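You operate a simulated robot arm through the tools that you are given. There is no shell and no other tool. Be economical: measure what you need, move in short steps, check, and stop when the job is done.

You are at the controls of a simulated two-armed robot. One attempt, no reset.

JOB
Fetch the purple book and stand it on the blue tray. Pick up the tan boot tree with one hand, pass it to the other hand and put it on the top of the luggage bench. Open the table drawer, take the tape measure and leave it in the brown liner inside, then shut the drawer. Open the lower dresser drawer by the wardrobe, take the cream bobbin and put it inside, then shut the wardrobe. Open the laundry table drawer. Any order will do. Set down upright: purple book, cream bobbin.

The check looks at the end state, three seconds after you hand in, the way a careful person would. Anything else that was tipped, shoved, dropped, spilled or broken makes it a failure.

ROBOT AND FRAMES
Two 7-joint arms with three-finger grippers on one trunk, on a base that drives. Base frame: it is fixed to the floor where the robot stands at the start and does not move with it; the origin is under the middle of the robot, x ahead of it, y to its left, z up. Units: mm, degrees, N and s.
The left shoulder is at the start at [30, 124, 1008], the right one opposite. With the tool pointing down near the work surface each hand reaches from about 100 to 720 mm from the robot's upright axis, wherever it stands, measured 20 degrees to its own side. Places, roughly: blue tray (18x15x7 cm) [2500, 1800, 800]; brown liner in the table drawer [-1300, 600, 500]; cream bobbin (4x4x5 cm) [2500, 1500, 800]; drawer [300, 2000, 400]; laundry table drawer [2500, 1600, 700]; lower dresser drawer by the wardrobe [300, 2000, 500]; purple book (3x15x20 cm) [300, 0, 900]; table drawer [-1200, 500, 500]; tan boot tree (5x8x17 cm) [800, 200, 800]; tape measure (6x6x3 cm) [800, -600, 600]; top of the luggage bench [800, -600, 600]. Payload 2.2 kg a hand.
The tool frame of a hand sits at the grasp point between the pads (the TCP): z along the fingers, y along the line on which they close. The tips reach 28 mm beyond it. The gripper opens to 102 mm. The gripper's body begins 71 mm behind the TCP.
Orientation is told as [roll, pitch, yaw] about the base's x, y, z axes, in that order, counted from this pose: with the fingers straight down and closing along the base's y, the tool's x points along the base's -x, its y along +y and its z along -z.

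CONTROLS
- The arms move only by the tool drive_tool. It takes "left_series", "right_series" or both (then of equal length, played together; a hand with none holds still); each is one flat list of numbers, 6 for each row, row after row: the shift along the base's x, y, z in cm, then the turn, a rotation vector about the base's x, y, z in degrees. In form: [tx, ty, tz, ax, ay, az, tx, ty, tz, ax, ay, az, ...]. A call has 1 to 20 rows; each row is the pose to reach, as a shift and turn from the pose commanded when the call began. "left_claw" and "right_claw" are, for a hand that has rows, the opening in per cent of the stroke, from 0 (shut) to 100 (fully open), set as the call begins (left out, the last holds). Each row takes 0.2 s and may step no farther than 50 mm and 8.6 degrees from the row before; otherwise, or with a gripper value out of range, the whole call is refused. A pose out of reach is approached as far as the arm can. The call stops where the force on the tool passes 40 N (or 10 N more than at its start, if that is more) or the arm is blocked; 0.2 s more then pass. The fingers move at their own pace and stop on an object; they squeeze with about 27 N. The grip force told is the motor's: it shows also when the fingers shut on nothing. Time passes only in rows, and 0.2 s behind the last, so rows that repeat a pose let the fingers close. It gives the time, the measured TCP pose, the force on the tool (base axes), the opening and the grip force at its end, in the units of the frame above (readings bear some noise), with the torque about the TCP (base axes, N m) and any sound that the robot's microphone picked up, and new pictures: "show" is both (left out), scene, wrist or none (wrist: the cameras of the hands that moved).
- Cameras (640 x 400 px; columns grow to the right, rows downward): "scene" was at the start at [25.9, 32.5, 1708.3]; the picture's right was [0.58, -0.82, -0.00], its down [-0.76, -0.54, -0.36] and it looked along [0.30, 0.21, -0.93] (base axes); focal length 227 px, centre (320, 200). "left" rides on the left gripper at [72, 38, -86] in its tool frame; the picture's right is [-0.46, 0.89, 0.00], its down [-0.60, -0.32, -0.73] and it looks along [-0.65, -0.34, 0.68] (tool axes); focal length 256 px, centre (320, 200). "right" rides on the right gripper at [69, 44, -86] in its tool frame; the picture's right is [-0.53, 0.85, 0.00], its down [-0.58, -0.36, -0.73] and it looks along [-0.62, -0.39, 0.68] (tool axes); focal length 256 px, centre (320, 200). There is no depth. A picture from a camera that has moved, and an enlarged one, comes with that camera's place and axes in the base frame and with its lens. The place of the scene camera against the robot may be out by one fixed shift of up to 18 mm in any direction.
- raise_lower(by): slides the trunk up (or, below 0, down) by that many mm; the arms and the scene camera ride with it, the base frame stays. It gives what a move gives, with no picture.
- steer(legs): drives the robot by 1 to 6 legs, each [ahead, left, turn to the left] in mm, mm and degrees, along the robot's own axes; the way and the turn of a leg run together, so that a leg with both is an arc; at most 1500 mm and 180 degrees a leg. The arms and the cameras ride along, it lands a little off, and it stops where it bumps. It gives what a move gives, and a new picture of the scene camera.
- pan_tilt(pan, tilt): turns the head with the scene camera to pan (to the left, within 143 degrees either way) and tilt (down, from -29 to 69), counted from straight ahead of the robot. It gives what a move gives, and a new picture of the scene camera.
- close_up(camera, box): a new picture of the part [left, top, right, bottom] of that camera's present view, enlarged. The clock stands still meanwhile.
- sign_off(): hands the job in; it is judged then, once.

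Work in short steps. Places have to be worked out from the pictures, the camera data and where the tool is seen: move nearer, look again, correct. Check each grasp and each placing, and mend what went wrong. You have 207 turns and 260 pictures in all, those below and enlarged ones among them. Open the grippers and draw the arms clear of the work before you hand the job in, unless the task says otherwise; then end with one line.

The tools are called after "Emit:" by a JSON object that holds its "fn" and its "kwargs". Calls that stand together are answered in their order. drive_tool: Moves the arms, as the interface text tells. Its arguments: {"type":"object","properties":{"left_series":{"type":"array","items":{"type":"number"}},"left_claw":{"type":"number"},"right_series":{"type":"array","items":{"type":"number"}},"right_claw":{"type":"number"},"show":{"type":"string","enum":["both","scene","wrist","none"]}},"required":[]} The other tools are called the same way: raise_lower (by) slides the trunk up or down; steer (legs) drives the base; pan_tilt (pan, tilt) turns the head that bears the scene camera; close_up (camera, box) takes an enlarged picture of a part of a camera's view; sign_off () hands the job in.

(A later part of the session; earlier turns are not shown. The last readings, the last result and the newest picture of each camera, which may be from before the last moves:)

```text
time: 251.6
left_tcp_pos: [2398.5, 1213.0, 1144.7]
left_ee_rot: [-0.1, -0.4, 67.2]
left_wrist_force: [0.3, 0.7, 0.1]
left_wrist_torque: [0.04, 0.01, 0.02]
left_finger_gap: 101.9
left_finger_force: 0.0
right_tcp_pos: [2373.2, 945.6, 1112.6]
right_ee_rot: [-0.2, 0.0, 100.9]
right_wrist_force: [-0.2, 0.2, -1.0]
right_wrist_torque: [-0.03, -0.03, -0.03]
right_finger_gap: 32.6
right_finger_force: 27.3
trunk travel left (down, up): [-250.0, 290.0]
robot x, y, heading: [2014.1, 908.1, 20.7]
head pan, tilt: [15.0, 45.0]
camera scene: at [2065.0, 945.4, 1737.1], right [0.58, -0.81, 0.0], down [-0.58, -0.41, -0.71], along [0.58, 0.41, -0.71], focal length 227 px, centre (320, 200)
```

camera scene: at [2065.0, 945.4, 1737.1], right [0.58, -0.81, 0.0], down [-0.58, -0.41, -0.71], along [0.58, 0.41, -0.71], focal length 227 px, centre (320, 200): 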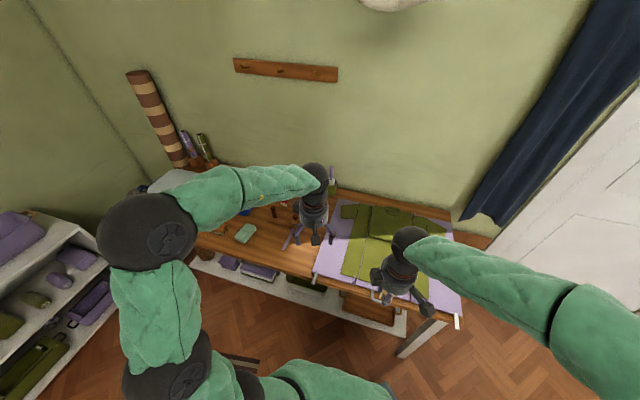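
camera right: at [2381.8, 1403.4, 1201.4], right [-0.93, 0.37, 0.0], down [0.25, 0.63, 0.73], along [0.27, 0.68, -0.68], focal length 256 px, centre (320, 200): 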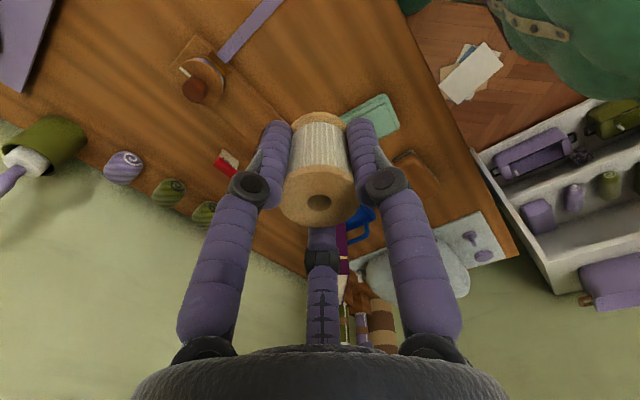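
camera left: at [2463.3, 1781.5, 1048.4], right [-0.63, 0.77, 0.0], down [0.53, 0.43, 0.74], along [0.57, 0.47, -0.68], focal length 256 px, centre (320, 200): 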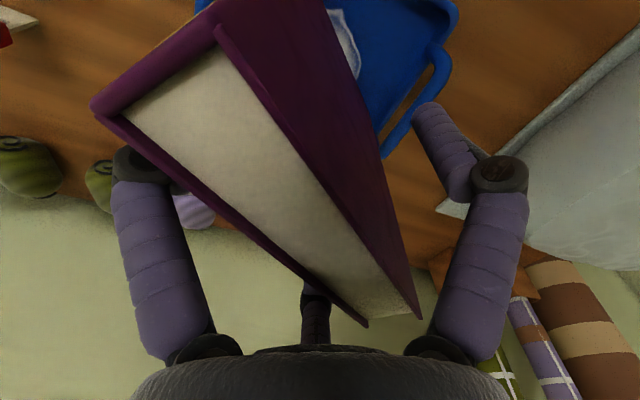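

Retract the left hand and rotate it to point at the table front, then lower the trunk to see the drawer handle.

Emit:
{"fn": "drive_tool", "kwargs": {"left_series": [-2.5, 0, 0, 4.9, -5.2, -4.1, -5, 0, 0, 9.9, -10.4, -8.2, -7.5, 1, 0, 14.8, -15.6, -12.3, -10, 3, 0, 19.8, -20.8, -16.4, -12.5, 5, 0, 24.7, -26, -20.5, -15, 7.5, 0, 29.6, -31.3, -24.5, -17, 10, 0, 34.6, -36.5, -28.6, -18.5, 13, 0, 39.5, -41.7, -32.7, -19.5, 16, 0, 44.5, -46.9, -36.8, -20.5, 19, 0, 49.4, -52.1, -40.9, -20.5, 19, 0, 49.4, -52.1, -40.9], "show": "none"}}

Emit:
{"fn": "raise_lower", "kwargs": {"by": -240}}

Emit:
{"fn": "close_up", "kwargs": {"camera": "left", "box": [0, 0, 640, 400]}}

Emit:
{"fn": "close_up", "kwargs": {"camera": "scene", "box": [120, 130, 480, 355]}}

```text
time: 253.8
left_tcp_pos: [2258.0, 1344.9, 1177.8]
left_ee_rot: [2.6, -74.4, 5.4]
left_wrist_force: [1.0, -0.1, 0.0]
left_wrist_torque: [-0.01, -0.03, -0.01]
left_finger_gap: 101.9
left_finger_force: 0.0
right_tcp_pos: [2373.6, 945.4, 1114.7]
right_ee_rot: [-0.2, 0.0, 100.8]
right_wrist_force: [0.5, -0.8, -0.8]
right_wrist_torque: [-0.01, 0.04, 0.03]
right_finger_gap: 32.5
right_finger_force: 27.1
trunk travel left (down, up): [-250.0, 290.0]
robot x, y, heading: [2018.3, 908.8, 20.3]
head pan, tilt: [15.0, 45.0]
stopped in row 11 (left hand): the arm was blocked; the commanded pose is now the measured one
```

```text
time: 256.3
left_tcp_pos: [2258.0, 1345.4, 938.5]
left_ee_rot: [2.9, -74.5, 5.2]
left_wrist_force: [0.3, -0.5, 0.2]
left_wrist_torque: [-0.03, 0.0, 0.0]
left_finger_gap: 102.1
left_finger_force: 0.0
right_tcp_pos: [2373.9, 944.8, 874.5]
right_ee_rot: [-0.1, 0.1, 100.8]
right_wrist_force: [-0.2, 0.5, -0.6]
right_wrist_torque: [-0.02, 0.05, 0.01]
right_finger_gap: 32.7
right_finger_force: 27.1
trunk travel left (down, up): [-10.0, 530.0]
robot x, y, heading: [2015.4, 909.8, 20.5]
head pan, tilt: [15.0, 45.0]
```

```text
1.00 times, centred on (320, 200) of left (not enlarged: the box is as wide or as high as the picture)
camera zoom: at [2150.5, 1367.2, 892.3], right [0.0, 0.89, 0.46], down [-0.49, -0.4, 0.77], along [0.87, -0.23, 0.44], focal length 256 px, centre (320, 200)
```

zoom: 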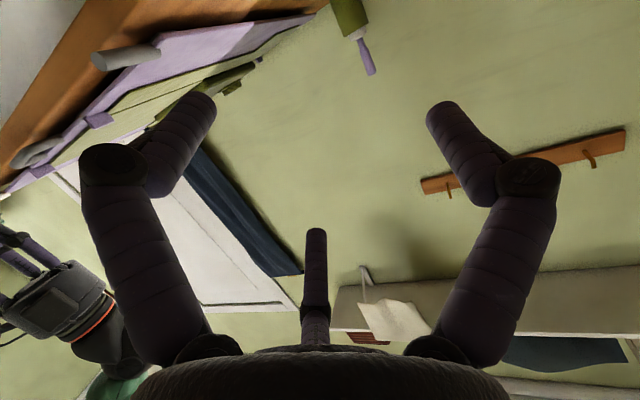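

```text
1.78 times, centred on (300, 242) of scene
camera zoom: at [2065.0, 945.1, 1497.3], right [0.58, -0.81, 0.0], down [-0.58, -0.41, -0.71], along [0.58, 0.41, -0.71], focal length 404 px, centre (356, 124)
```

zoom: 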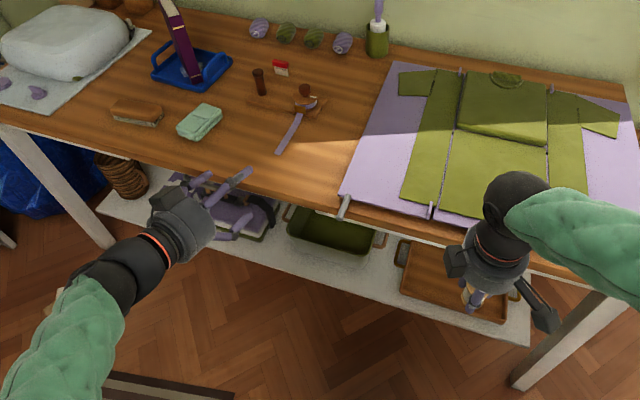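

Lower the left hand so its camera can see the table's front apron.

Emit:
{"fn": "drive_tool", "kwargs": {"left_series": [-2.5, 1, -2, 0, 0, 0, -5, 2, -5, 0, 0, 0, -7.5, 3, -9, 0, 0, 0, -9, 4, -13.5, 0, 0, 0, -10, 5, -18, 0, 0, 0, -10.8, 5.5, -22, 0, 0, 0, -10.8, 5.5, -22, 0, 0, 0], "show": "wrist"}}

```text
time: 256.9
left_tcp_pos: [2267.8, 1308.8, 927.8]
left_ee_rot: [12.2, -78.4, -15.3]
left_wrist_force: [-0.1, -0.1, 0.6]
left_wrist_torque: [0.0, 0.01, 0.01]
left_finger_gap: 102.1
left_finger_force: 0.1
right_tcp_pos: [2374.0, 944.9, 873.7]
right_ee_rot: [-0.1, 0.0, 100.8]
right_wrist_force: [-0.2, -0.1, 0.1]
right_wrist_torque: [0.02, 0.01, -0.01]
right_finger_gap: 32.6
right_finger_force: 27.3
trunk travel left (down, up): [-10.0, 530.0]
robot x, y, heading: [2014.6, 903.2, 20.4]
head pan, tilt: [15.0, 45.0]
stopped in row 2 (left hand): the arm was blocked; the commanded pose is now the measured one
camera left: at [2171.9, 1353.8, 876.0], right [0.14, 0.86, 0.49], down [-0.62, -0.31, 0.72], along [0.77, -0.41, 0.48], focal length 256 px, centre (320, 200)
```

left: 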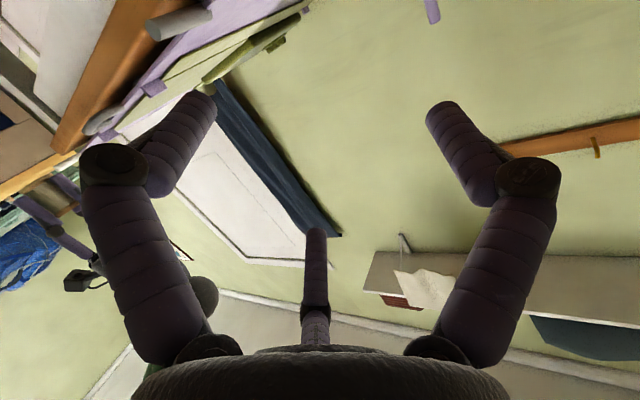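

The left wrist is at a joint limit again. Reset it to a fingers-down pose first.

Emit:
{"fn": "drive_tool", "kwargs": {"left_series": [-0.5, -0.5, 1, -1.35, 7.8, 2.1, -1, -1, 2, -2.7, 15.6, 4.2, -1.5, -1.5, 2, -4, 23.4, 6.4, -2, -2, 2, -5.4, 31.2, 8.5, -2, -2.5, 2, -6.7, 39, 10.6, -2, -3, 2, -8.1, 46.9, 12.7, -2, -3.5, 2, -9.4, 54.7, 14.8, -2, -4, 2, -10.8, 62.5, 17, -2, -4.5, 2, -12.1, 70.3, 19.1, -2, -5, 2, -13.5, 78.1, 21.2, -2, -5, 2, -13.5, 78.1, 21.2], "show": "scene"}}

```text
time: 259.3
left_tcp_pos: [2247.7, 1258.0, 948.2]
left_ee_rot: [0.1, 0.1, 20.1]
left_wrist_force: [0.1, 0.1, 0.6]
left_wrist_torque: [-0.01, -0.04, 0.0]
left_finger_gap: 102.2
left_finger_force: 0.0
right_tcp_pos: [2373.9, 945.2, 874.3]
right_ee_rot: [-0.2, -0.1, 100.8]
right_wrist_force: [0.2, -0.5, -1.4]
right_wrist_torque: [-0.01, 0.01, -0.01]
right_finger_gap: 32.4
right_finger_force: 26.7
trunk travel left (down, up): [-10.0, 530.0]
robot x, y, heading: [2020.0, 908.1, 20.8]
head pan, tilt: [15.0, 45.0]
camera scene: at [2065.1, 945.1, 1497.1], right [0.58, -0.81, 0.0], down [-0.58, -0.41, -0.71], along [0.58, 0.41, -0.71], focal length 227 px, centre (320, 200)
```

scene: 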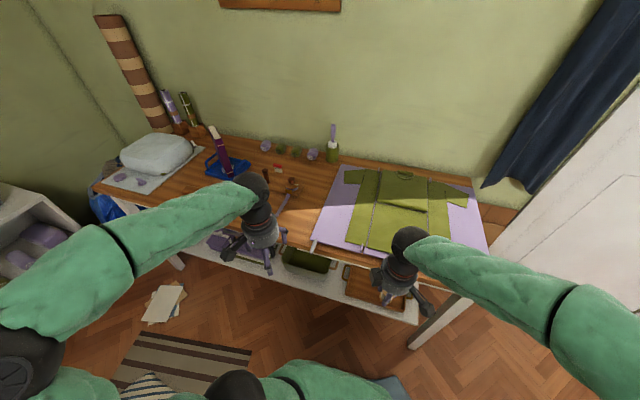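

Now move north and down while pitching forward gradually.

Emit:
{"fn": "drive_tool", "kwargs": {"left_series": [-1, 2.5, -1, 0, 0, 0, -2, 5, -2, 2.4, -6.6, 0, -3, 7.5, -3, 4.8, -13.2, 0, -4, 10, -4.5, 7.2, -19.7, 0, -5, 12.5, -6, 9.6, -26.3, 0, -5.5, 15, -7.5, 12, -32.9, 0, -6, 17.5, -9, 14.3, -39.5, 0, -6, 20, -10.5, 16.7, -46.1, 0, -5.8, 22, -12, 19.1, -52.6, 0, -5.5, 24.2, -14, 21.5, -59.2, 0, -5.5, 24.2, -15.2, 23.9, -65.8, 0, -5.5, 24.2, -15.2, 23.9, -65.8, 0], "show": "both"}}

```text
time: 261.9
left_tcp_pos: [2193.6, 1501.5, 794.4]
left_ee_rot: [-0.1, -69.9, 20.1]
left_wrist_force: [-0.2, 0.3, -0.6]
left_wrist_torque: [-0.03, 0.0, 0.03]
left_finger_gap: 101.8
left_finger_force: 0.1
right_tcp_pos: [2374.1, 944.4, 873.3]
right_ee_rot: [-0.2, -0.1, 100.7]
right_wrist_force: [0.3, -0.2, -0.2]
right_wrist_torque: [0.0, 0.0, 0.04]
right_finger_gap: 33.0
right_finger_force: 26.9
trunk travel left (down, up): [-10.0, 530.0]
robot x, y, heading: [2015.6, 907.4, 20.9]
head pan, tilt: [15.0, 45.0]
camera scene: at [2065.0, 945.0, 1497.2], right [0.58, -0.81, 0.0], down [-0.58, -0.41, -0.71], along [0.58, 0.41, -0.71], focal length 227 px, centre (320, 200)
camera left: at [2081.7, 1499.7, 756.8], right [-0.15, 0.89, 0.44], down [-0.34, -0.46, 0.82], along [0.93, -0.02, 0.37], focal length 256 px, centre (320, 200)
```

scene: 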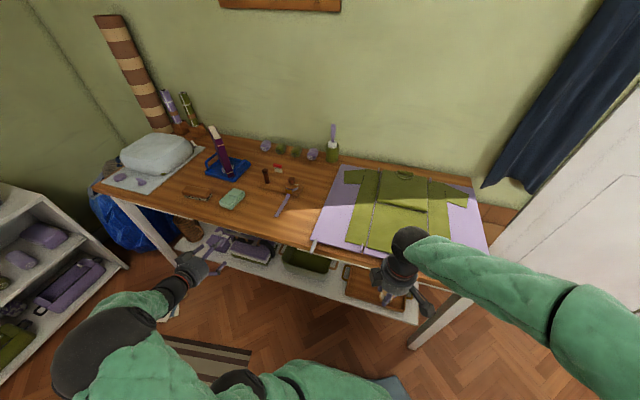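
left: 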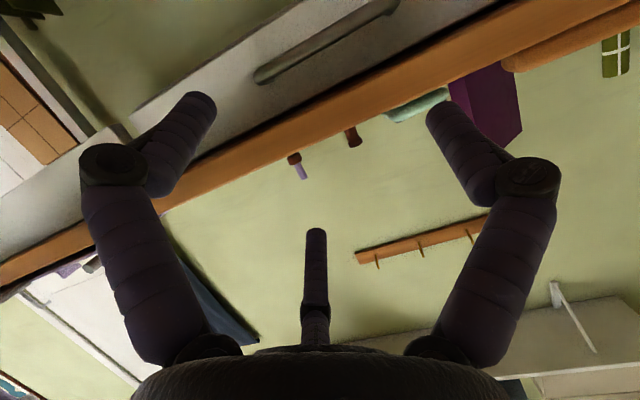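

The handle bar is visible: centre ≈ (2290,1548,735). Roll the hand so one digit goes above the bar and two below, and close in to 60 mm.

Emit:
{"fn": "drive_tool", "kwargs": {"left_series": [0.9, 0.6, -1.1, -7.1, -2.6, 2.7, 1.7, 1.2, -2.2, -14.2, -5.2, 5.5, 2.6, 1.8, -3.2, -21.2, -7.7, 8.2, 3.4, 2.4, -4.3, -28.3, -10.3, 10.9, 3.4, 2.4, -4.3, -28.3, -10.3, 10.9], "left_claw": 65, "show": "wrist"}}

```text
time: 263.1
left_tcp_pos: [2226.5, 1524.8, 750.9]
left_ee_rot: [-55.6, -52.7, 81.4]
left_wrist_force: [-0.1, 0.8, -0.1]
left_wrist_torque: [0.0, -0.02, -0.01]
left_finger_gap: 66.3
left_finger_force: 0.2
right_tcp_pos: [2372.7, 944.6, 873.5]
right_ee_rot: [-0.2, -0.1, 100.8]
right_wrist_force: [1.0, 0.4, -0.3]
right_wrist_torque: [0.01, 0.01, -0.02]
right_finger_gap: 32.5
right_finger_force: 26.8
trunk travel left (down, up): [-10.0, 530.0]
robot x, y, heading: [2014.7, 910.6, 20.4]
head pan, tilt: [15.0, 45.0]
camera left: at [2126.5, 1481.1, 705.4], right [-0.36, 0.93, -0.07], down [-0.44, -0.1, 0.89], along [0.82, 0.36, 0.45], focal length 256 px, centre (320, 200)
```

left: 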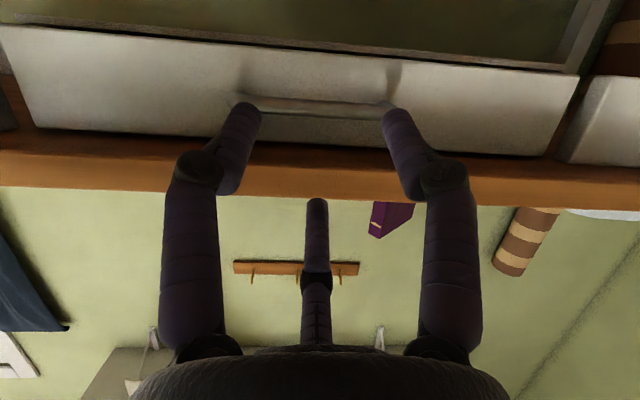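

Triangulated bar centre: (2338,1564,730). Advance 65 mm and look.

Emit:
{"fn": "drive_tool", "kwargs": {"left_series": [2, 0.7, -0.5, 0, 0, 0, 4, 1.4, -1, 0, 0, 0, 6, 2.1, -1.5, 0, 0, 0, 6, 2.1, -1.5, 0, 0, 0], "show": "wrist"}}

```text
time: 264.1
left_tcp_pos: [2287.4, 1543.5, 734.7]
left_ee_rot: [-55.4, -52.5, 81.1]
left_wrist_force: [-4.4, -1.0, -2.3]
left_wrist_torque: [0.11, -0.05, 0.04]
left_finger_gap: 69.1
left_finger_force: 0.1
right_tcp_pos: [2374.8, 945.6, 873.2]
right_ee_rot: [-0.2, 0.1, 100.6]
right_wrist_force: [0.6, 0.1, 0.1]
right_wrist_torque: [-0.02, -0.04, -0.01]
right_finger_gap: 32.5
right_finger_force: 27.0
trunk travel left (down, up): [-10.0, 530.0]
robot x, y, heading: [2017.2, 910.4, 20.3]
head pan, tilt: [15.0, 45.0]
camera left: at [2186.4, 1500.0, 688.5], right [-0.36, 0.93, -0.07], down [-0.44, -0.1, 0.89], along [0.82, 0.36, 0.45], focal length 256 px, centre (320, 200)
```

left: 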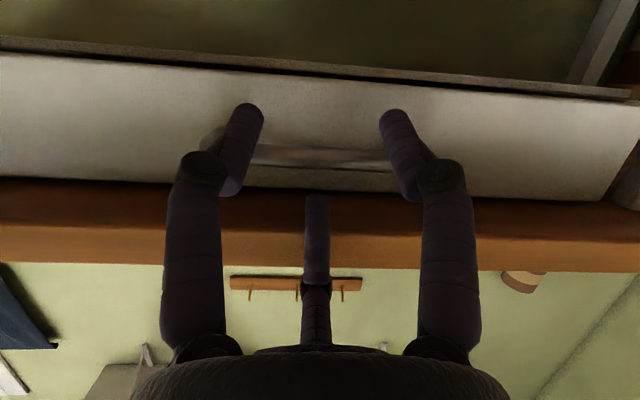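

The upper digit touches the table edge; there's ~28 mm between bar and underside. Back off, flatten the pitch, reduce the opening, and re-approach.

Emit:
{"fn": "drive_tool", "kwargs": {"left_series": [-2.5, -0.9, 0, 2, -5.6, 0, -2.5, -0.9, -0.4, 4.1, -11.3, 0, -2.5, -0.9, -0.5, 4.1, -11.3, 0, 0, 0.1, -0.5, 4.1, -11.3, 0, 2.2, 0.7, -0.5, 4.1, -11.3, 0, 2.2, 0.7, -0.5, 4.1, -11.3, 0], "left_claw": 37, "show": "wrist"}}

```text
time: 265.5
left_tcp_pos: [2309.5, 1552.9, 730.3]
left_ee_rot: [-74.7, -56.7, 97.0]
left_wrist_force: [-9.3, -1.7, -12.9]
left_wrist_torque: [0.27, 0.01, -0.15]
left_finger_gap: 39.8
left_finger_force: 1.2
right_tcp_pos: [2373.7, 946.7, 872.5]
right_ee_rot: [-0.2, 0.2, 100.8]
right_wrist_force: [0.3, 0.3, -0.1]
right_wrist_torque: [0.02, 0.0, 0.01]
right_finger_gap: 32.6
right_finger_force: 26.9
trunk travel left (down, up): [-10.0, 530.0]
robot x, y, heading: [2015.4, 907.2, 20.4]
head pan, tilt: [15.0, 45.0]
camera left: at [2220.1, 1512.8, 662.2], right [-0.35, 0.93, -0.08], down [-0.61, -0.16, 0.78], along [0.71, 0.32, 0.62], focal length 256 px, centre (320, 200)
```

left: 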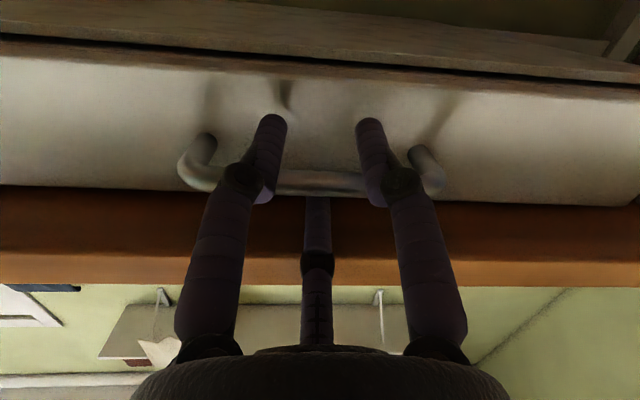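

The bar is now between the upper and lower digits. Advance ~17 mm with slightly smaller opening.

Emit:
{"fn": "drive_tool", "kwargs": {"left_series": [0, 0, -0.1, 0, 0, 0, 0.9, 0.3, -0.1, 0, 0, 0, 1.8, 0.6, -0.1, 0, 0, 0, 1.8, 0.6, -0.1, 0, 0, 0], "left_claw": 32, "show": "wrist"}}

```text
time: 266.1
left_tcp_pos: [2312.2, 1553.4, 729.0]
left_ee_rot: [-74.6, -56.7, 96.9]
left_wrist_force: [-6.6, -5.9, -2.1]
left_wrist_torque: [0.19, -0.25, -0.09]
left_finger_gap: 34.8
left_finger_force: 1.9
right_tcp_pos: [2372.8, 946.5, 873.5]
right_ee_rot: [-0.1, 0.0, 100.8]
right_wrist_force: [-0.3, -0.3, -0.7]
right_wrist_torque: [0.02, 0.0, 0.01]
right_finger_gap: 32.8
right_finger_force: 26.6
trunk travel left (down, up): [-10.0, 530.0]
robot x, y, heading: [2018.5, 908.2, 20.5]
head pan, tilt: [15.0, 45.0]
stopped in row 3 (left hand): the force on the tool passed its limit at 45 N (the readings are from after the stop); the commanded pose is now the measured one
camera left: at [2223.9, 1513.0, 660.5], right [-0.35, 0.93, -0.08], down [-0.61, -0.16, 0.78], along [0.71, 0.32, 0.62], focal length 256 px, centre (320, 200)
```

left: 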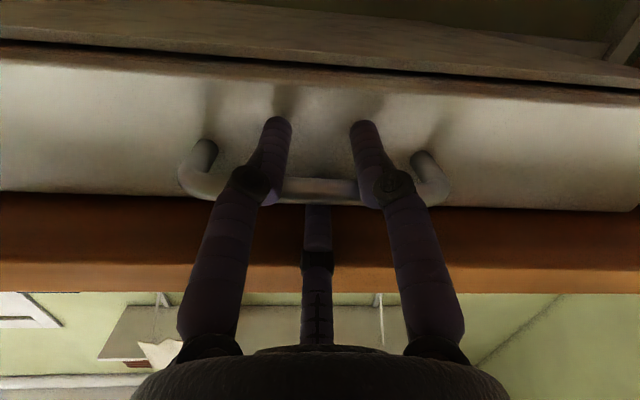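

The upper digit abutted the bar because I narrowed too much. Back off, restore the opening (38%), flatten 6° more, and slide in level.

Emit:
{"fn": "drive_tool", "kwargs": {"left_series": [-1.5, -0.5, 0, 0, 0, 0, -3, -1, 0, 1, -2.8, 0, -3, -1, 0.1, 2, -5.6, 0, -1.5, -0.5, 0.1, 2, -5.6, 0, 0, 0, 0.1, 2, -5.6, 0, 0.8, 0.3, 0.1, 2, -5.6, 0, 1.6, 0.6, 0.1, 2, -5.6, 0], "left_claw": 39, "show": "wrist"}}

```text
time: 267.5
left_tcp_pos: [2315.7, 1554.9, 725.9]
left_ee_rot: [-85.4, -57.4, 106.2]
left_wrist_force: [-16.4, -8.9, 3.4]
left_wrist_torque: [0.39, -0.61, -0.15]
left_finger_gap: 43.1
left_finger_force: 2.3
right_tcp_pos: [2372.4, 945.7, 873.4]
right_ee_rot: [-0.3, 0.0, 101.0]
right_wrist_force: [0.1, 0.3, 0.0]
right_wrist_torque: [0.02, 0.02, 0.0]
right_finger_gap: 32.7
right_finger_force: 26.6
trunk travel left (down, up): [-10.0, 530.0]
robot x, y, heading: [2018.5, 907.0, 20.9]
head pan, tilt: [15.0, 45.0]
stopped in row 7 (left hand): the force on the tool passed its limit at 48 N (the readings are from after the stop); the commanded pose is now the measured one
camera left: at [2234.2, 1515.9, 649.0], right [-0.35, 0.93, -0.08], down [-0.68, -0.19, 0.71], along [0.65, 0.3, 0.7], focal length 256 px, centre (320, 200)
```

left: 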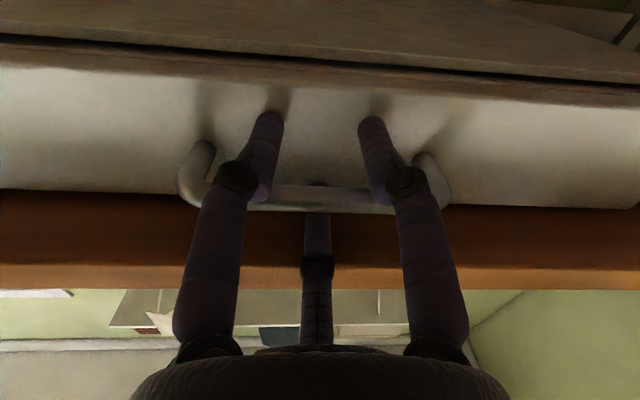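

The upper digit's tip now shows beyond the bar, and tips touch the drawer front. Close the grip.

Emit:
{"fn": "drive_tool", "kwargs": {"left_series": [-0.2, -0.1, 0, 0, 0, 0, -0.2, -0.1, 0, 0, 0, 0, -0.2, -0.1, 0, 0, 0, 0], "left_claw": 0, "show": "wrist"}}

```text
time: 268.3
left_tcp_pos: [2316.0, 1552.8, 724.5]
left_ee_rot: [-85.1, -57.3, 105.8]
left_wrist_force: [-6.6, -14.0, -5.4]
left_wrist_torque: [0.58, 0.09, 0.06]
left_finger_gap: 19.4
left_finger_force: 26.4
right_tcp_pos: [2373.1, 945.1, 874.5]
right_ee_rot: [-0.2, 0.0, 100.9]
right_wrist_force: [0.1, 0.6, -0.1]
right_wrist_torque: [0.01, 0.02, 0.01]
right_finger_gap: 32.9
right_finger_force: 27.1
trunk travel left (down, up): [-10.0, 530.0]
robot x, y, heading: [2016.4, 909.4, 20.7]
head pan, tilt: [15.0, 45.0]
camera left: at [2234.7, 1514.6, 648.0], right [-0.34, 0.94, -0.08], down [-0.68, -0.18, 0.71], along [0.65, 0.3, 0.7], focal length 256 px, centre (320, 200)
```

left: 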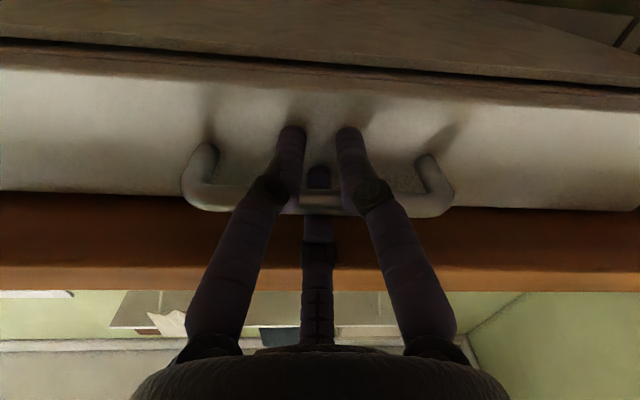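

Bar gripped. Pull straight out along the table normal.

Emit:
{"fn": "drive_tool", "kwargs": {"left_series": [-1.4, -0.5, 0, 0, 0, 0, -3.3, -1.2, 0, 0, 0, 0, -5.7, -2, 0, 0, 0, 0, -8, -2.8, 0, 0, 0, 0, -10.4, -3.7, 0, 0, 0, 0, -12.7, -4.5, 0, 0, 0, 0, -15, -5.3, 0, 0, 0, 0, -15, -5.3, 0, 0, 0, 0], "show": "both"}}

```text
time: 270.1
left_tcp_pos: [2164.9, 1503.4, 725.0]
left_ee_rot: [-85.0, -57.4, 105.8]
left_wrist_force: [1.7, -5.4, -29.9]
left_wrist_torque: [0.85, 0.1, 0.5]
left_finger_gap: 19.2
left_finger_force: 26.9
right_tcp_pos: [2372.6, 946.1, 872.5]
right_ee_rot: [-0.1, 0.1, 101.0]
right_wrist_force: [0.2, 1.0, -0.6]
right_wrist_torque: [-0.03, 0.0, -0.01]
right_finger_gap: 32.8
right_finger_force: 27.1
trunk travel left (down, up): [-10.0, 530.0]
robot x, y, heading: [2015.3, 906.4, 20.5]
head pan, tilt: [15.0, 45.0]
camera scene: at [2064.9, 946.8, 1497.0], right [0.58, -0.81, 0.0], down [-0.57, -0.41, -0.71], along [0.57, 0.41, -0.71], focal length 227 px, centre (320, 200)
camera left: at [2082.5, 1464.9, 648.2], right [-0.35, 0.93, -0.08], down [-0.67, -0.19, 0.71], along [0.65, 0.3, 0.69], focal length 256 px, centre (320, 200)
```

scene: 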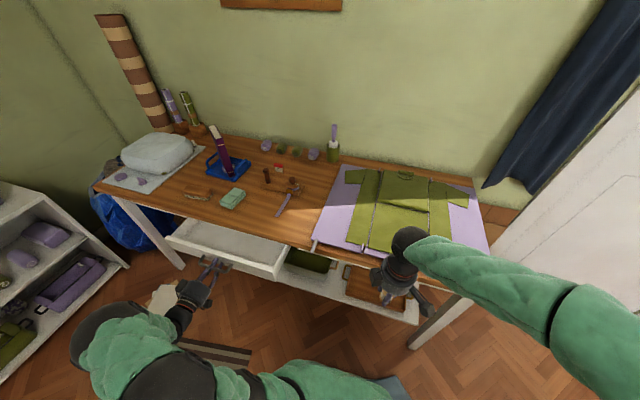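
left: 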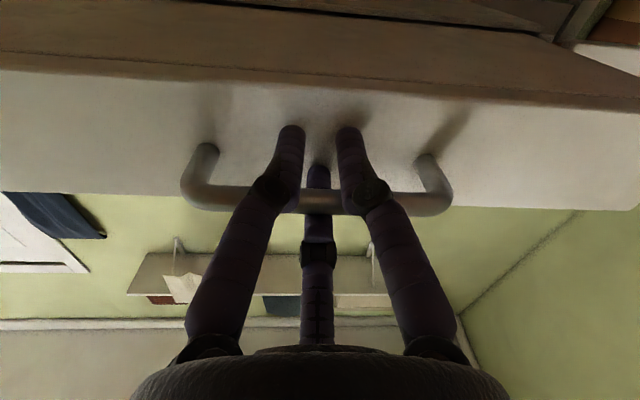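

Opening well (~16 cm). Ease down 2 mm and pull another 9 cm.

Emit:
{"fn": "drive_tool", "kwargs": {"left_series": [-1.9, -0.7, -0.2, 0, 0, 0, -3.8, -1.3, -0.3, 0, 0, 0, -5.7, -2, -0.3, 0, 0, 0, -7.5, -2.6, -0.3, 0, 0, 0, -8.5, -3, -0.3, 0, 0, 0, -8.5, -3, -0.3, 0, 0, 0], "show": "scene"}}

```text
time: 271.5
left_tcp_pos: [2078.9, 1475.0, 725.5]
left_ee_rot: [-85.7, -57.8, 106.6]
left_wrist_force: [-7.8, 24.6, 18.8]
left_wrist_torque: [0.28, 0.25, -0.36]
left_finger_gap: 19.2
left_finger_force: 27.3
right_tcp_pos: [2372.0, 946.9, 874.3]
right_ee_rot: [-0.2, 0.1, 101.0]
right_wrist_force: [-0.4, 1.2, -0.3]
right_wrist_torque: [0.0, -0.04, 0.01]
right_finger_gap: 32.6
right_finger_force: 27.1
trunk travel left (down, up): [-10.0, 530.0]
robot x, y, heading: [2013.3, 902.8, 20.7]
head pan, tilt: [15.0, 45.0]
camera scene: at [2063.3, 945.8, 1497.4], right [0.58, -0.81, 0.0], down [-0.57, -0.41, -0.71], along [0.57, 0.41, -0.71], focal length 227 px, centre (320, 200)
```

scene: 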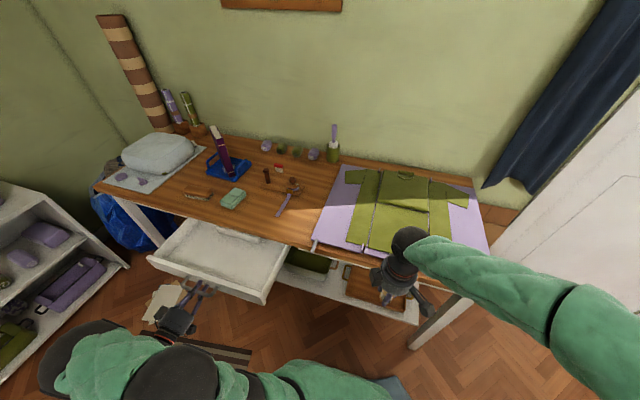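

Laundry drawer open ~25 cm. Release and withdraw.

Emit:
{"fn": "drive_tool", "kwargs": {"left_series": [0, 0, 0, 0, 0, 0, 0, 0, 0, 0, 0, 0], "left_claw": 42, "show": "none"}}

Emit:
{"fn": "drive_tool", "kwargs": {"left_series": [-1.5, -0.5, 0, 0, 0, 0, -3.5, -1.2, 0, 0, 0, 0, -6, -2.1, 0, 0, 0, 0, -9, -3.2, -1, 0, 0, 0, -11, -4, -2, 0, 0, 0], "show": "both"}}

```text
time: 272.1
left_tcp_pos: [2082.5, 1471.7, 722.3]
left_ee_rot: [-85.4, -57.4, 106.0]
left_wrist_force: [-0.2, 0.5, 0.0]
left_wrist_torque: [0.02, 0.03, 0.01]
left_finger_gap: 42.7
left_finger_force: 0.0
right_tcp_pos: [2372.7, 946.0, 873.7]
right_ee_rot: [-0.2, 0.0, 100.9]
right_wrist_force: [-0.5, -1.2, 0.1]
right_wrist_torque: [0.01, 0.02, -0.03]
right_finger_gap: 32.5
right_finger_force: 27.4
trunk travel left (down, up): [-10.0, 530.0]
robot x, y, heading: [2013.7, 908.3, 20.6]
head pan, tilt: [15.0, 45.0]
```

```text
time: 273.3
left_tcp_pos: [1969.1, 1430.8, 704.3]
left_ee_rot: [-85.4, -57.5, 106.1]
left_wrist_force: [-0.5, -0.7, -0.1]
left_wrist_torque: [-0.01, -0.01, 0.0]
left_finger_gap: 43.1
left_finger_force: 0.1
right_tcp_pos: [2372.9, 946.7, 872.9]
right_ee_rot: [-0.2, 0.0, 100.8]
right_wrist_force: [0.1, -0.1, 0.3]
right_wrist_torque: [-0.01, 0.03, 0.0]
right_finger_gap: 32.5
right_finger_force: 27.1
trunk travel left (down, up): [-10.0, 530.0]
robot x, y, heading: [2012.5, 911.5, 21.0]
head pan, tilt: [15.0, 45.0]
camera scene: at [2063.9, 945.0, 1497.1], right [0.58, -0.81, 0.0], down [-0.57, -0.41, -0.71], along [0.57, 0.41, -0.71], focal length 227 px, centre (320, 200)
camera left: at [1887.8, 1393.4, 626.1], right [-0.34, 0.94, -0.08], down [-0.68, -0.19, 0.71], along [0.65, 0.3, 0.7], focal length 256 px, centre (320, 200)
```

scene: 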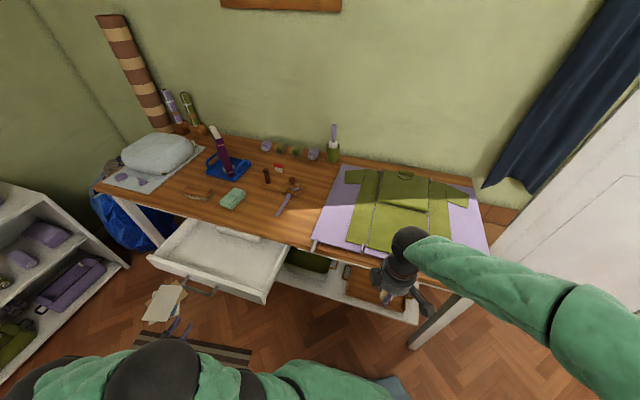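
left: 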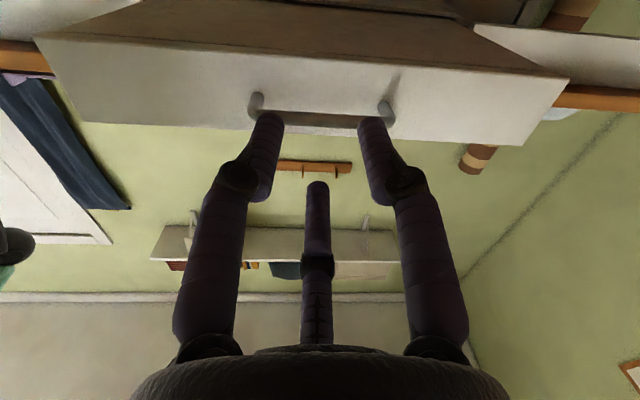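

Laundry drawer stays open, book upright. Bring the left hand back to fingers-down near the body before driving to the dresser.

Emit:
{"fn": "drive_tool", "kwargs": {"left_series": [-1, -2, 2, -0.5, 8, -2.3, -1, -4, 4, -1.1, 16.1, -4.7, 0, -6, 6, -1.6, 24.1, -7, 1, -8, 8, -2.1, 32.1, -9.4, 2.5, -10, 10, -2.6, 40.1, -11.7, 4, -12, 12, -3.2, 48.2, -14.1, 6, -13.5, 14, -3.7, 56.2, -16.4, 8, -15, 15, -4.2, 64.2, -18.8, 10, -16, 16, -4.7, 72.2, -21.1, 11.5, -17, 17, -5.3, 80.3, -23.5, 12.5, -17, 18, -5.8, 88.3, -25.8, 12.5, -17, 18, -5.8, 88.3, -25.8], "left_claw": 100, "show": "none"}}

```text
time: 275.1
left_tcp_pos: [1974.2, 1288.5, 834.6]
left_ee_rot: [-8.4, -17.9, 47.5]
left_wrist_force: [-0.9, 0.1, -0.1]
left_wrist_torque: [-0.03, 0.02, 0.01]
left_finger_gap: 102.1
left_finger_force: 0.1
right_tcp_pos: [2373.7, 946.7, 872.3]
right_ee_rot: [-0.2, 0.1, 100.9]
right_wrist_force: [0.6, -0.1, -0.7]
right_wrist_torque: [0.02, -0.04, 0.02]
right_finger_gap: 32.4
right_finger_force: 27.1
trunk travel left (down, up): [-10.0, 530.0]
robot x, y, heading: [2019.1, 906.5, 20.7]
head pan, tilt: [15.0, 45.0]
stopped in row 8 (left hand): the arm was blocked; the commanded pose is now the measured one
```

Emit:
{"fn": "drive_tool", "kwargs": {"left_series": [3, 0, 2, -2, 2, 0, 6, 0, 4, -4, 4, 0, 9, 0, 6, -6, 6, 0, 12, 0, 8, -8, 8, 0, 15, 1, 10, -10, 10, 0], "show": "none"}}

Emit:
{"fn": "raise_lower", "kwargs": {"by": 150}}

Emit:
{"fn": "steer", "kwargs": {"legs": [[-436, 582, 0], [17, 427, 0], [0, 0, 88]]}}

```text
time: 275.6
left_tcp_pos: [1937.5, 1281.8, 848.6]
left_ee_rot: [-4.6, -9.5, 64.4]
left_wrist_force: [-0.1, -0.6, 0.2]
left_wrist_torque: [-0.02, 0.04, 0.02]
left_finger_gap: 102.2
left_finger_force: 0.0
right_tcp_pos: [2373.2, 946.5, 872.7]
right_ee_rot: [-0.1, 0.1, 101.0]
right_wrist_force: [0.3, 0.4, -0.7]
right_wrist_torque: [-0.01, -0.02, 0.0]
right_finger_gap: 32.3
right_finger_force: 27.1
trunk travel left (down, up): [-10.0, 530.0]
robot x, y, heading: [2015.7, 905.0, 20.8]
head pan, tilt: [15.0, 45.0]
stopped in row 2 (left hand): the arm was blocked; the commanded pose is now the measured one
```

```text
time: 277.3
left_tcp_pos: [1938.3, 1282.2, 998.2]
left_ee_rot: [-4.5, -9.4, 64.4]
left_wrist_force: [0.8, 0.5, 0.1]
left_wrist_torque: [0.04, 0.02, 0.0]
left_finger_gap: 102.1
left_finger_force: 0.1
right_tcp_pos: [2372.6, 945.5, 1023.4]
right_ee_rot: [-0.2, 0.1, 100.9]
right_wrist_force: [-0.3, 0.0, -0.4]
right_wrist_torque: [0.03, -0.04, 0.02]
right_finger_gap: 32.5
right_finger_force: 27.0
trunk travel left (down, up): [-160.0, 380.0]
robot x, y, heading: [2016.1, 911.6, 20.8]
head pan, tilt: [15.0, 45.0]
```

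```text
time: 287.2
left_tcp_pos: [896.9, 1639.2, 999.4]
left_ee_rot: [-4.6, -9.5, 152.4]
left_wrist_force: [0.2, 1.2, -0.2]
left_wrist_torque: [0.0, 0.0, -0.05]
left_finger_gap: 101.9
left_finger_force: 0.0
right_tcp_pos: [1249.1, 2060.7, 1023.5]
right_ee_rot: [-0.3, 0.1, -171.1]
right_wrist_force: [0.2, -0.8, 0.4]
right_wrist_torque: [0.03, -0.01, 0.01]
right_finger_gap: 32.5
right_finger_force: 26.9
trunk travel left (down, up): [-160.0, 380.0]
robot x, y, heading: [1275.7, 1706.9, 108.6]
head pan, tilt: [15.0, 45.0]
camera scene: at [1248.8, 1743.0, 1647.1], right [0.83, 0.55, 0.0], down [0.39, -0.59, -0.71], along [-0.39, 0.59, -0.71], focal length 227 px, centre (320, 200)
```

scene: 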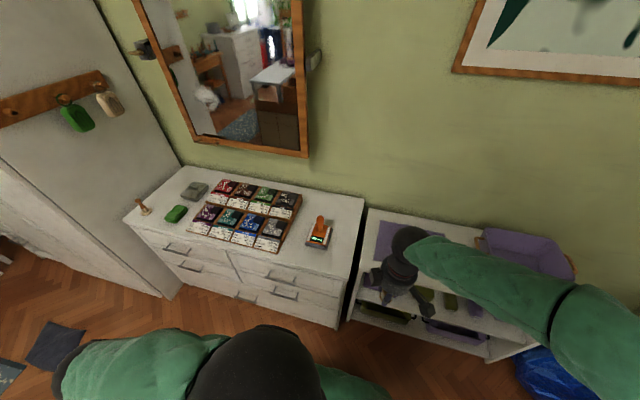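

At the dresser. Strafe left ~300 mm and look at the drawers more squarely.

Emit:
{"fn": "steer", "kwargs": {"legs": [[60, 300, 0]]}}

Emit:
{"fn": "pan_tilt", "kwargs": {"pan": 40, "tilt": 45}}

Emit:
{"fn": "close_up", "kwargs": {"camera": "scene", "box": [160, 120, 480, 320]}}

```text
time: 289.3
left_tcp_pos: [597.1, 1598.9, 1000.0]
left_ee_rot: [-4.6, -9.5, 152.5]
left_wrist_force: [-1.3, 0.4, -0.6]
left_wrist_torque: [0.01, -0.04, 0.0]
left_finger_gap: 102.1
left_finger_force: 0.0
right_tcp_pos: [946.4, 2021.5, 1023.6]
right_ee_rot: [-0.2, 0.2, -170.9]
right_wrist_force: [-1.1, 0.8, 0.2]
right_wrist_torque: [0.0, -0.06, -0.03]
right_finger_gap: 32.8
right_finger_force: 27.0
trunk travel left (down, up): [-160.0, 380.0]
robot x, y, heading: [972.2, 1663.7, 108.7]
head pan, tilt: [15.0, 45.0]
camera scene: at [946.5, 1703.1, 1647.1], right [0.83, 0.56, 0.0], down [0.39, -0.59, -0.71], along [-0.39, 0.59, -0.71], focal length 227 px, centre (320, 200)
```

scene: 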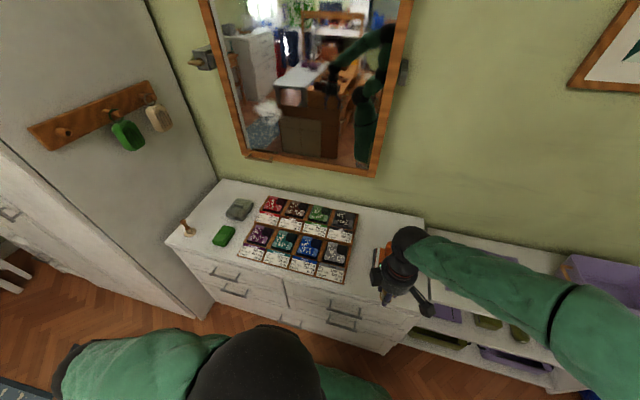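

```text
time: 290.2
left_tcp_pos: [597.0, 1597.5, 999.6]
left_ee_rot: [-4.6, -9.4, 152.5]
left_wrist_force: [0.0, 0.7, -0.5]
left_wrist_torque: [0.0, -0.01, 0.03]
left_finger_gap: 101.9
left_finger_force: 0.1
right_tcp_pos: [946.6, 2021.7, 1023.8]
right_ee_rot: [-0.2, 0.1, -171.0]
right_wrist_force: [0.5, -0.4, -0.1]
right_wrist_torque: [0.03, -0.01, 0.02]
right_finger_gap: 32.8
right_finger_force: 27.1
trunk travel left (down, up): [-160.0, 380.0]
robot x, y, heading: [973.3, 1662.8, 108.8]
head pan, tilt: [40.0, 45.0]
camera scene: at [923.5, 1677.9, 1647.1], right [0.52, 0.86, 0.0], down [0.6, -0.37, -0.71], along [-0.6, 0.37, -0.71], focal length 227 px, centre (320, 200)
```

scene: 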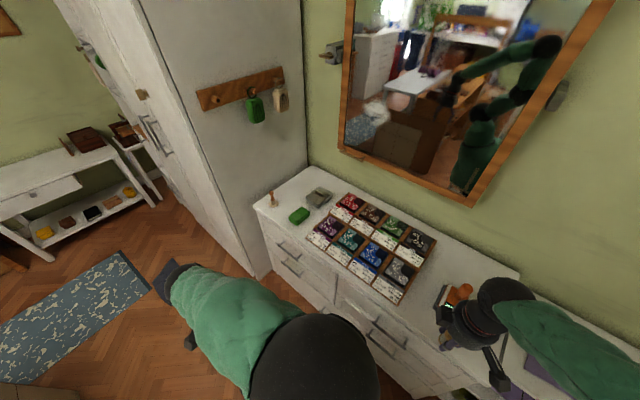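

```text
2.00 times, centred on (320, 220) of scene
camera zoom: at [923.5, 1677.9, 1647.1], right [0.52, 0.86, 0.0], down [0.6, -0.37, -0.71], along [-0.6, 0.37, -0.71], focal length 455 px, centre (320, 160)
```

zoom: 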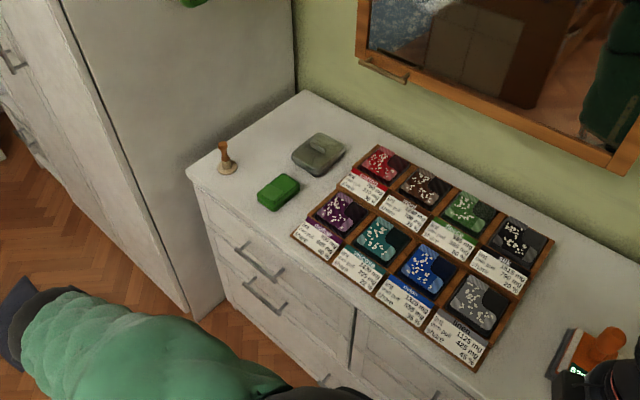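

Lower-left drawer handle triangulated at ≈(308,1869,480). Prepare: left hand to fingers-down facing the dresser, right hand pulled back slightly, then lower the trunk fully.

Emit:
{"fn": "drive_tool", "kwargs": {"left_series": [-0.4, 2.5, 0, -1.7, -0.5, -7.2, -0.9, 5, 0, -3.5, -0.9, -14.4, -1.3, 8, 0, -5.2, -1.4, -21.7, -1.8, 11, 0, -6.9, -1.8, -28.9, -2.2, 14, 0, -8.7, -2.3, -36.1, -2.6, 16, 0, -10.4, -2.7, -43.3, -2.6, 16, 0, -10.4, -2.7, -43.3], "right_series": [0.5, -1.5, 0, 0, 0, 0, 1, -3, 0, 0, 0, 0, 1.5, -4.5, 0, 0, 0, 0, 2, -6, 0, 0, 0, 0, 2.5, -7.5, 0, 0, 0, 0, 3.2, -9.5, 0, 0, 0, 0, 3.2, -9.5, 0, 0, 0, 0], "show": "none"}}

Emit:
{"fn": "raise_lower", "kwargs": {"by": -160}}

Emit:
{"fn": "close_up", "kwargs": {"camera": "scene", "box": [0, 100, 200, 300]}}

```text
time: 290.7
left_tcp_pos: [602.7, 1565.0, 1000.0]
left_ee_rot: [1.5, -4.5, 159.5]
left_wrist_force: [0.1, 0.4, -0.4]
left_wrist_torque: [-0.01, -0.04, 0.02]
left_finger_gap: 102.1
left_finger_force: 0.1
right_tcp_pos: [952.6, 2003.7, 1024.2]
right_ee_rot: [-0.1, 0.2, -170.9]
right_wrist_force: [-0.5, -0.3, -0.5]
right_wrist_torque: [0.02, -0.03, -0.02]
right_finger_gap: 32.8
right_finger_force: 26.9
trunk travel left (down, up): [-160.0, 380.0]
robot x, y, heading: [969.8, 1663.6, 108.8]
head pan, tilt: [40.0, 45.0]
stopped in row 2 (left hand): the arm was blocked; the commanded pose is now the measured one
```

```text
time: 292.5
left_tcp_pos: [603.6, 1566.0, 841.4]
left_ee_rot: [1.4, -4.5, 159.4]
left_wrist_force: [0.8, -1.0, -1.1]
left_wrist_torque: [-0.02, 0.05, 0.01]
left_finger_gap: 101.9
left_finger_force: 0.1
right_tcp_pos: [952.7, 2004.8, 863.5]
right_ee_rot: [-0.2, 0.0, -171.0]
right_wrist_force: [0.6, -0.2, -0.6]
right_wrist_torque: [0.0, -0.04, 0.0]
right_finger_gap: 32.4
right_finger_force: 27.2
trunk travel left (down, up): [0.0, 540.0]
robot x, y, heading: [972.9, 1663.5, 108.7]
head pan, tilt: [40.0, 45.0]
```

```text
2.00 times, centred on (100, 200) of scene
camera zoom: at [923.6, 1677.7, 1487.3], right [0.52, 0.86, 0.0], down [0.61, -0.37, -0.71], along [-0.6, 0.37, -0.71], focal length 455 px, centre (760, 200)
```

zoom: 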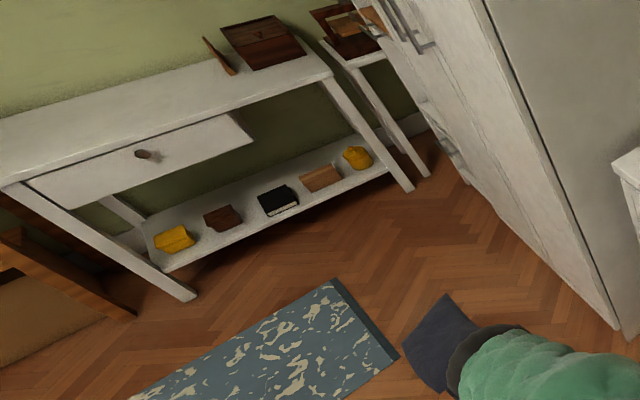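

Table drawer looks shut, wardrobe doors closed. The left arm is near a limit; move it forward (no rotation) first.

Emit:
{"fn": "drive_tool", "kwargs": {"left_series": [-0.5, 2, 0, 0, 0, 0, -1, 4, 0, 0, 0, 0, -2, 7, 0, 0, 0, 0, -3, 10, 0, 0, 0, 0, -3.5, 13, 0, 0, 0, 0, -3.5, 16, 0, 0, 0, 0], "show": "scene"}}

```text
time: 293.0
left_tcp_pos: [612.6, 1544.5, 842.0]
left_ee_rot: [5.8, -2.5, 172.1]
left_wrist_force: [0.5, 0.2, 0.7]
left_wrist_torque: [0.03, 0.03, -0.03]
left_finger_gap: 101.8
left_finger_force: 0.1
right_tcp_pos: [952.2, 2003.8, 862.7]
right_ee_rot: [-0.2, 0.0, -170.9]
right_wrist_force: [-0.2, -1.0, 0.0]
right_wrist_torque: [-0.02, 0.01, 0.01]
right_finger_gap: 32.9
right_finger_force: 27.4
trunk travel left (down, up): [0.0, 540.0]
robot x, y, heading: [971.8, 1665.5, 109.2]
head pan, tilt: [40.0, 45.0]
stopped in row 2 (left hand): the arm was blocked; the commanded pose is now the measured one
camera scene: at [923.5, 1677.8, 1487.2], right [0.52, 0.86, 0.0], down [0.61, -0.37, -0.71], along [-0.6, 0.37, -0.71], focal length 227 px, centre (320, 200)
```

scene: 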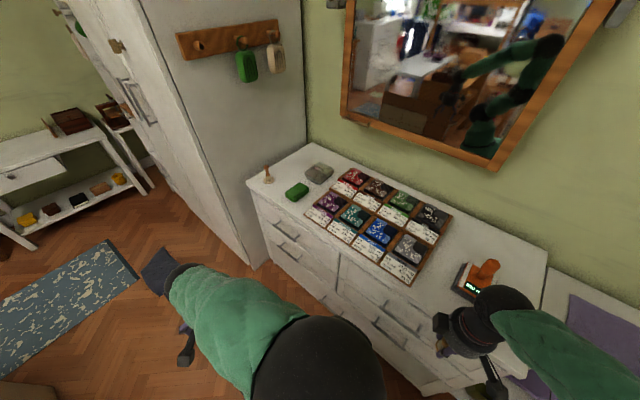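

The elbow seems folded inward. Try moving the hand outward-left and up to unfold it.

Emit:
{"fn": "drive_tool", "kwargs": {"left_series": [-3, -1, 2, 0, 0, 0, -6, -2, 4, 0, 0, 0, -9, -3, 6, 0, 0, 0, -12, -4, 8, 0, 0, 0, -15, -5, 10, 0, 0, 0, -18, -4, 12, 0, 0, 0], "show": "none"}}

```text
time: 294.4
left_tcp_pos: [430.5, 1506.8, 963.2]
left_ee_rot: [5.8, -2.5, 172.1]
left_wrist_force: [-0.2, 0.0, -0.6]
left_wrist_torque: [0.01, 0.0, -0.01]
left_finger_gap: 102.1
left_finger_force: 0.0
right_tcp_pos: [951.6, 2005.0, 863.2]
right_ee_rot: [-0.1, 0.1, -170.9]
right_wrist_force: [-0.4, 0.5, -0.3]
right_wrist_torque: [-0.01, -0.02, -0.02]
right_finger_gap: 32.7
right_finger_force: 27.0
trunk travel left (down, up): [0.0, 540.0]
robot x, y, heading: [969.4, 1665.7, 109.1]
head pan, tilt: [40.0, 45.0]
```

Freed. Now sweep the hand forward at arm's length while turning it back toward facing the dresser.

Emit:
{"fn": "drive_tool", "kwargs": {"left_series": [-0.5, 3.5, 0, 0, 0, -7, -1, 7, 0, 0, 0, -14, -1.2, 10.5, 0, 0, 0, -21, -1.3, 14, 0, 0, 0, -28, -1.3, 17.5, 0, 0, 0, -35, -1, 21, 0, 0, 0, -42, -0.5, 24, 0, 0, 0, -49, 0, 26, 0, 0, 0, -56, 0, 26, 0, 0, 0, -63, 0, 26, 0, 0, 0, -63], "show": "scene"}}

```text
time: 296.6
left_tcp_pos: [431.1, 1764.3, 963.7]
left_ee_rot: [5.8, -2.6, 108.9]
left_wrist_force: [-1.1, 0.3, 0.6]
left_wrist_torque: [0.02, 0.03, 0.0]
left_finger_gap: 102.1
left_finger_force: 0.1
right_tcp_pos: [951.7, 2005.1, 863.7]
right_ee_rot: [-0.2, 0.2, -170.9]
right_wrist_force: [0.3, 0.9, -0.2]
right_wrist_torque: [-0.01, -0.02, -0.04]
right_finger_gap: 32.8
right_finger_force: 27.0
trunk travel left (down, up): [0.0, 540.0]
robot x, y, heading: [973.9, 1664.3, 108.8]
head pan, tilt: [40.0, 45.0]
camera scene: at [923.5, 1677.7, 1487.1], right [0.52, 0.86, 0.0], down [0.61, -0.37, -0.71], along [-0.6, 0.37, -0.71], focal length 227 px, centre (320, 200)
```

scene: 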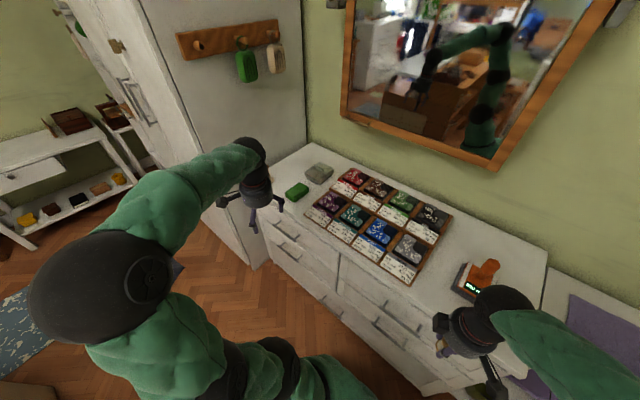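

Good configuration now. Descend in front of the drawers while pitching forward to −60°.

Emit:
{"fn": "drive_tool", "kwargs": {"left_series": [-0.7, -1, -3.5, 4.7, 1.6, 0, -1.4, -2, -7, 9.5, 3.2, 0, -2.1, -2.5, -10.5, 14.2, 4.8, 0, -2.8, -2.5, -14, 18.9, 6.4, 0, -3.5, -2.5, -17.5, 23.7, 8, 0, -4.2, -2.5, -21, 28.4, 9.6, 0, -4.9, -2.5, -24.5, 33.1, 11.2, 0, -5.6, -2.3, -28, 37.9, 12.8, 0, -6.3, -2.1, -31.5, 42.6, 14.4, 0, -7, -1.9, -35, 47.3, 16, 0, -7.6, -1.8, -38, 52.1, 17.6, 0, -8.1, -1.8, -40.5, 56.8, 19.2, 0, -8.1, -1.8, -40.5, 56.8, 19.2, 0], "show": "both"}}

```text
time: 299.4
left_tcp_pos: [350.8, 1746.0, 557.4]
left_ee_rot: [5.2, -62.5, 109.4]
left_wrist_force: [-0.3, -0.1, -0.3]
left_wrist_torque: [0.0, -0.01, -0.02]
left_finger_gap: 102.1
left_finger_force: 0.1
right_tcp_pos: [952.2, 2004.6, 863.3]
right_ee_rot: [-0.2, 0.2, -170.9]
right_wrist_force: [0.1, -0.1, -0.4]
right_wrist_torque: [-0.01, 0.02, 0.03]
right_finger_gap: 32.7
right_finger_force: 27.0
trunk travel left (down, up): [0.0, 540.0]
robot x, y, heading: [971.3, 1665.8, 108.7]
head pan, tilt: [40.0, 45.0]
camera scene: at [923.3, 1677.7, 1487.2], right [0.52, 0.86, 0.0], down [0.61, -0.37, -0.71], along [-0.6, 0.37, -0.71], focal length 227 px, centre (320, 200)
camera left: at [359.8, 1630.1, 534.4], right [-0.88, -0.16, 0.45], down [0.47, -0.2, 0.86], along [-0.05, 0.97, 0.25], focal length 256 px, centre (320, 200)
```

scene: 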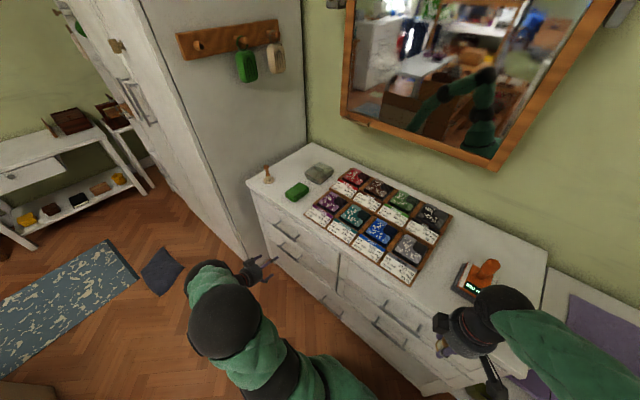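
left: 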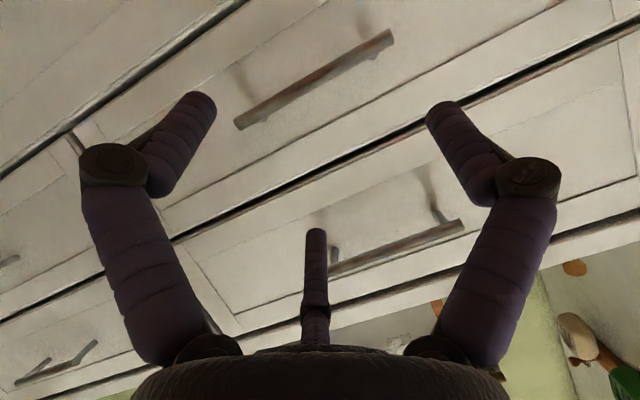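

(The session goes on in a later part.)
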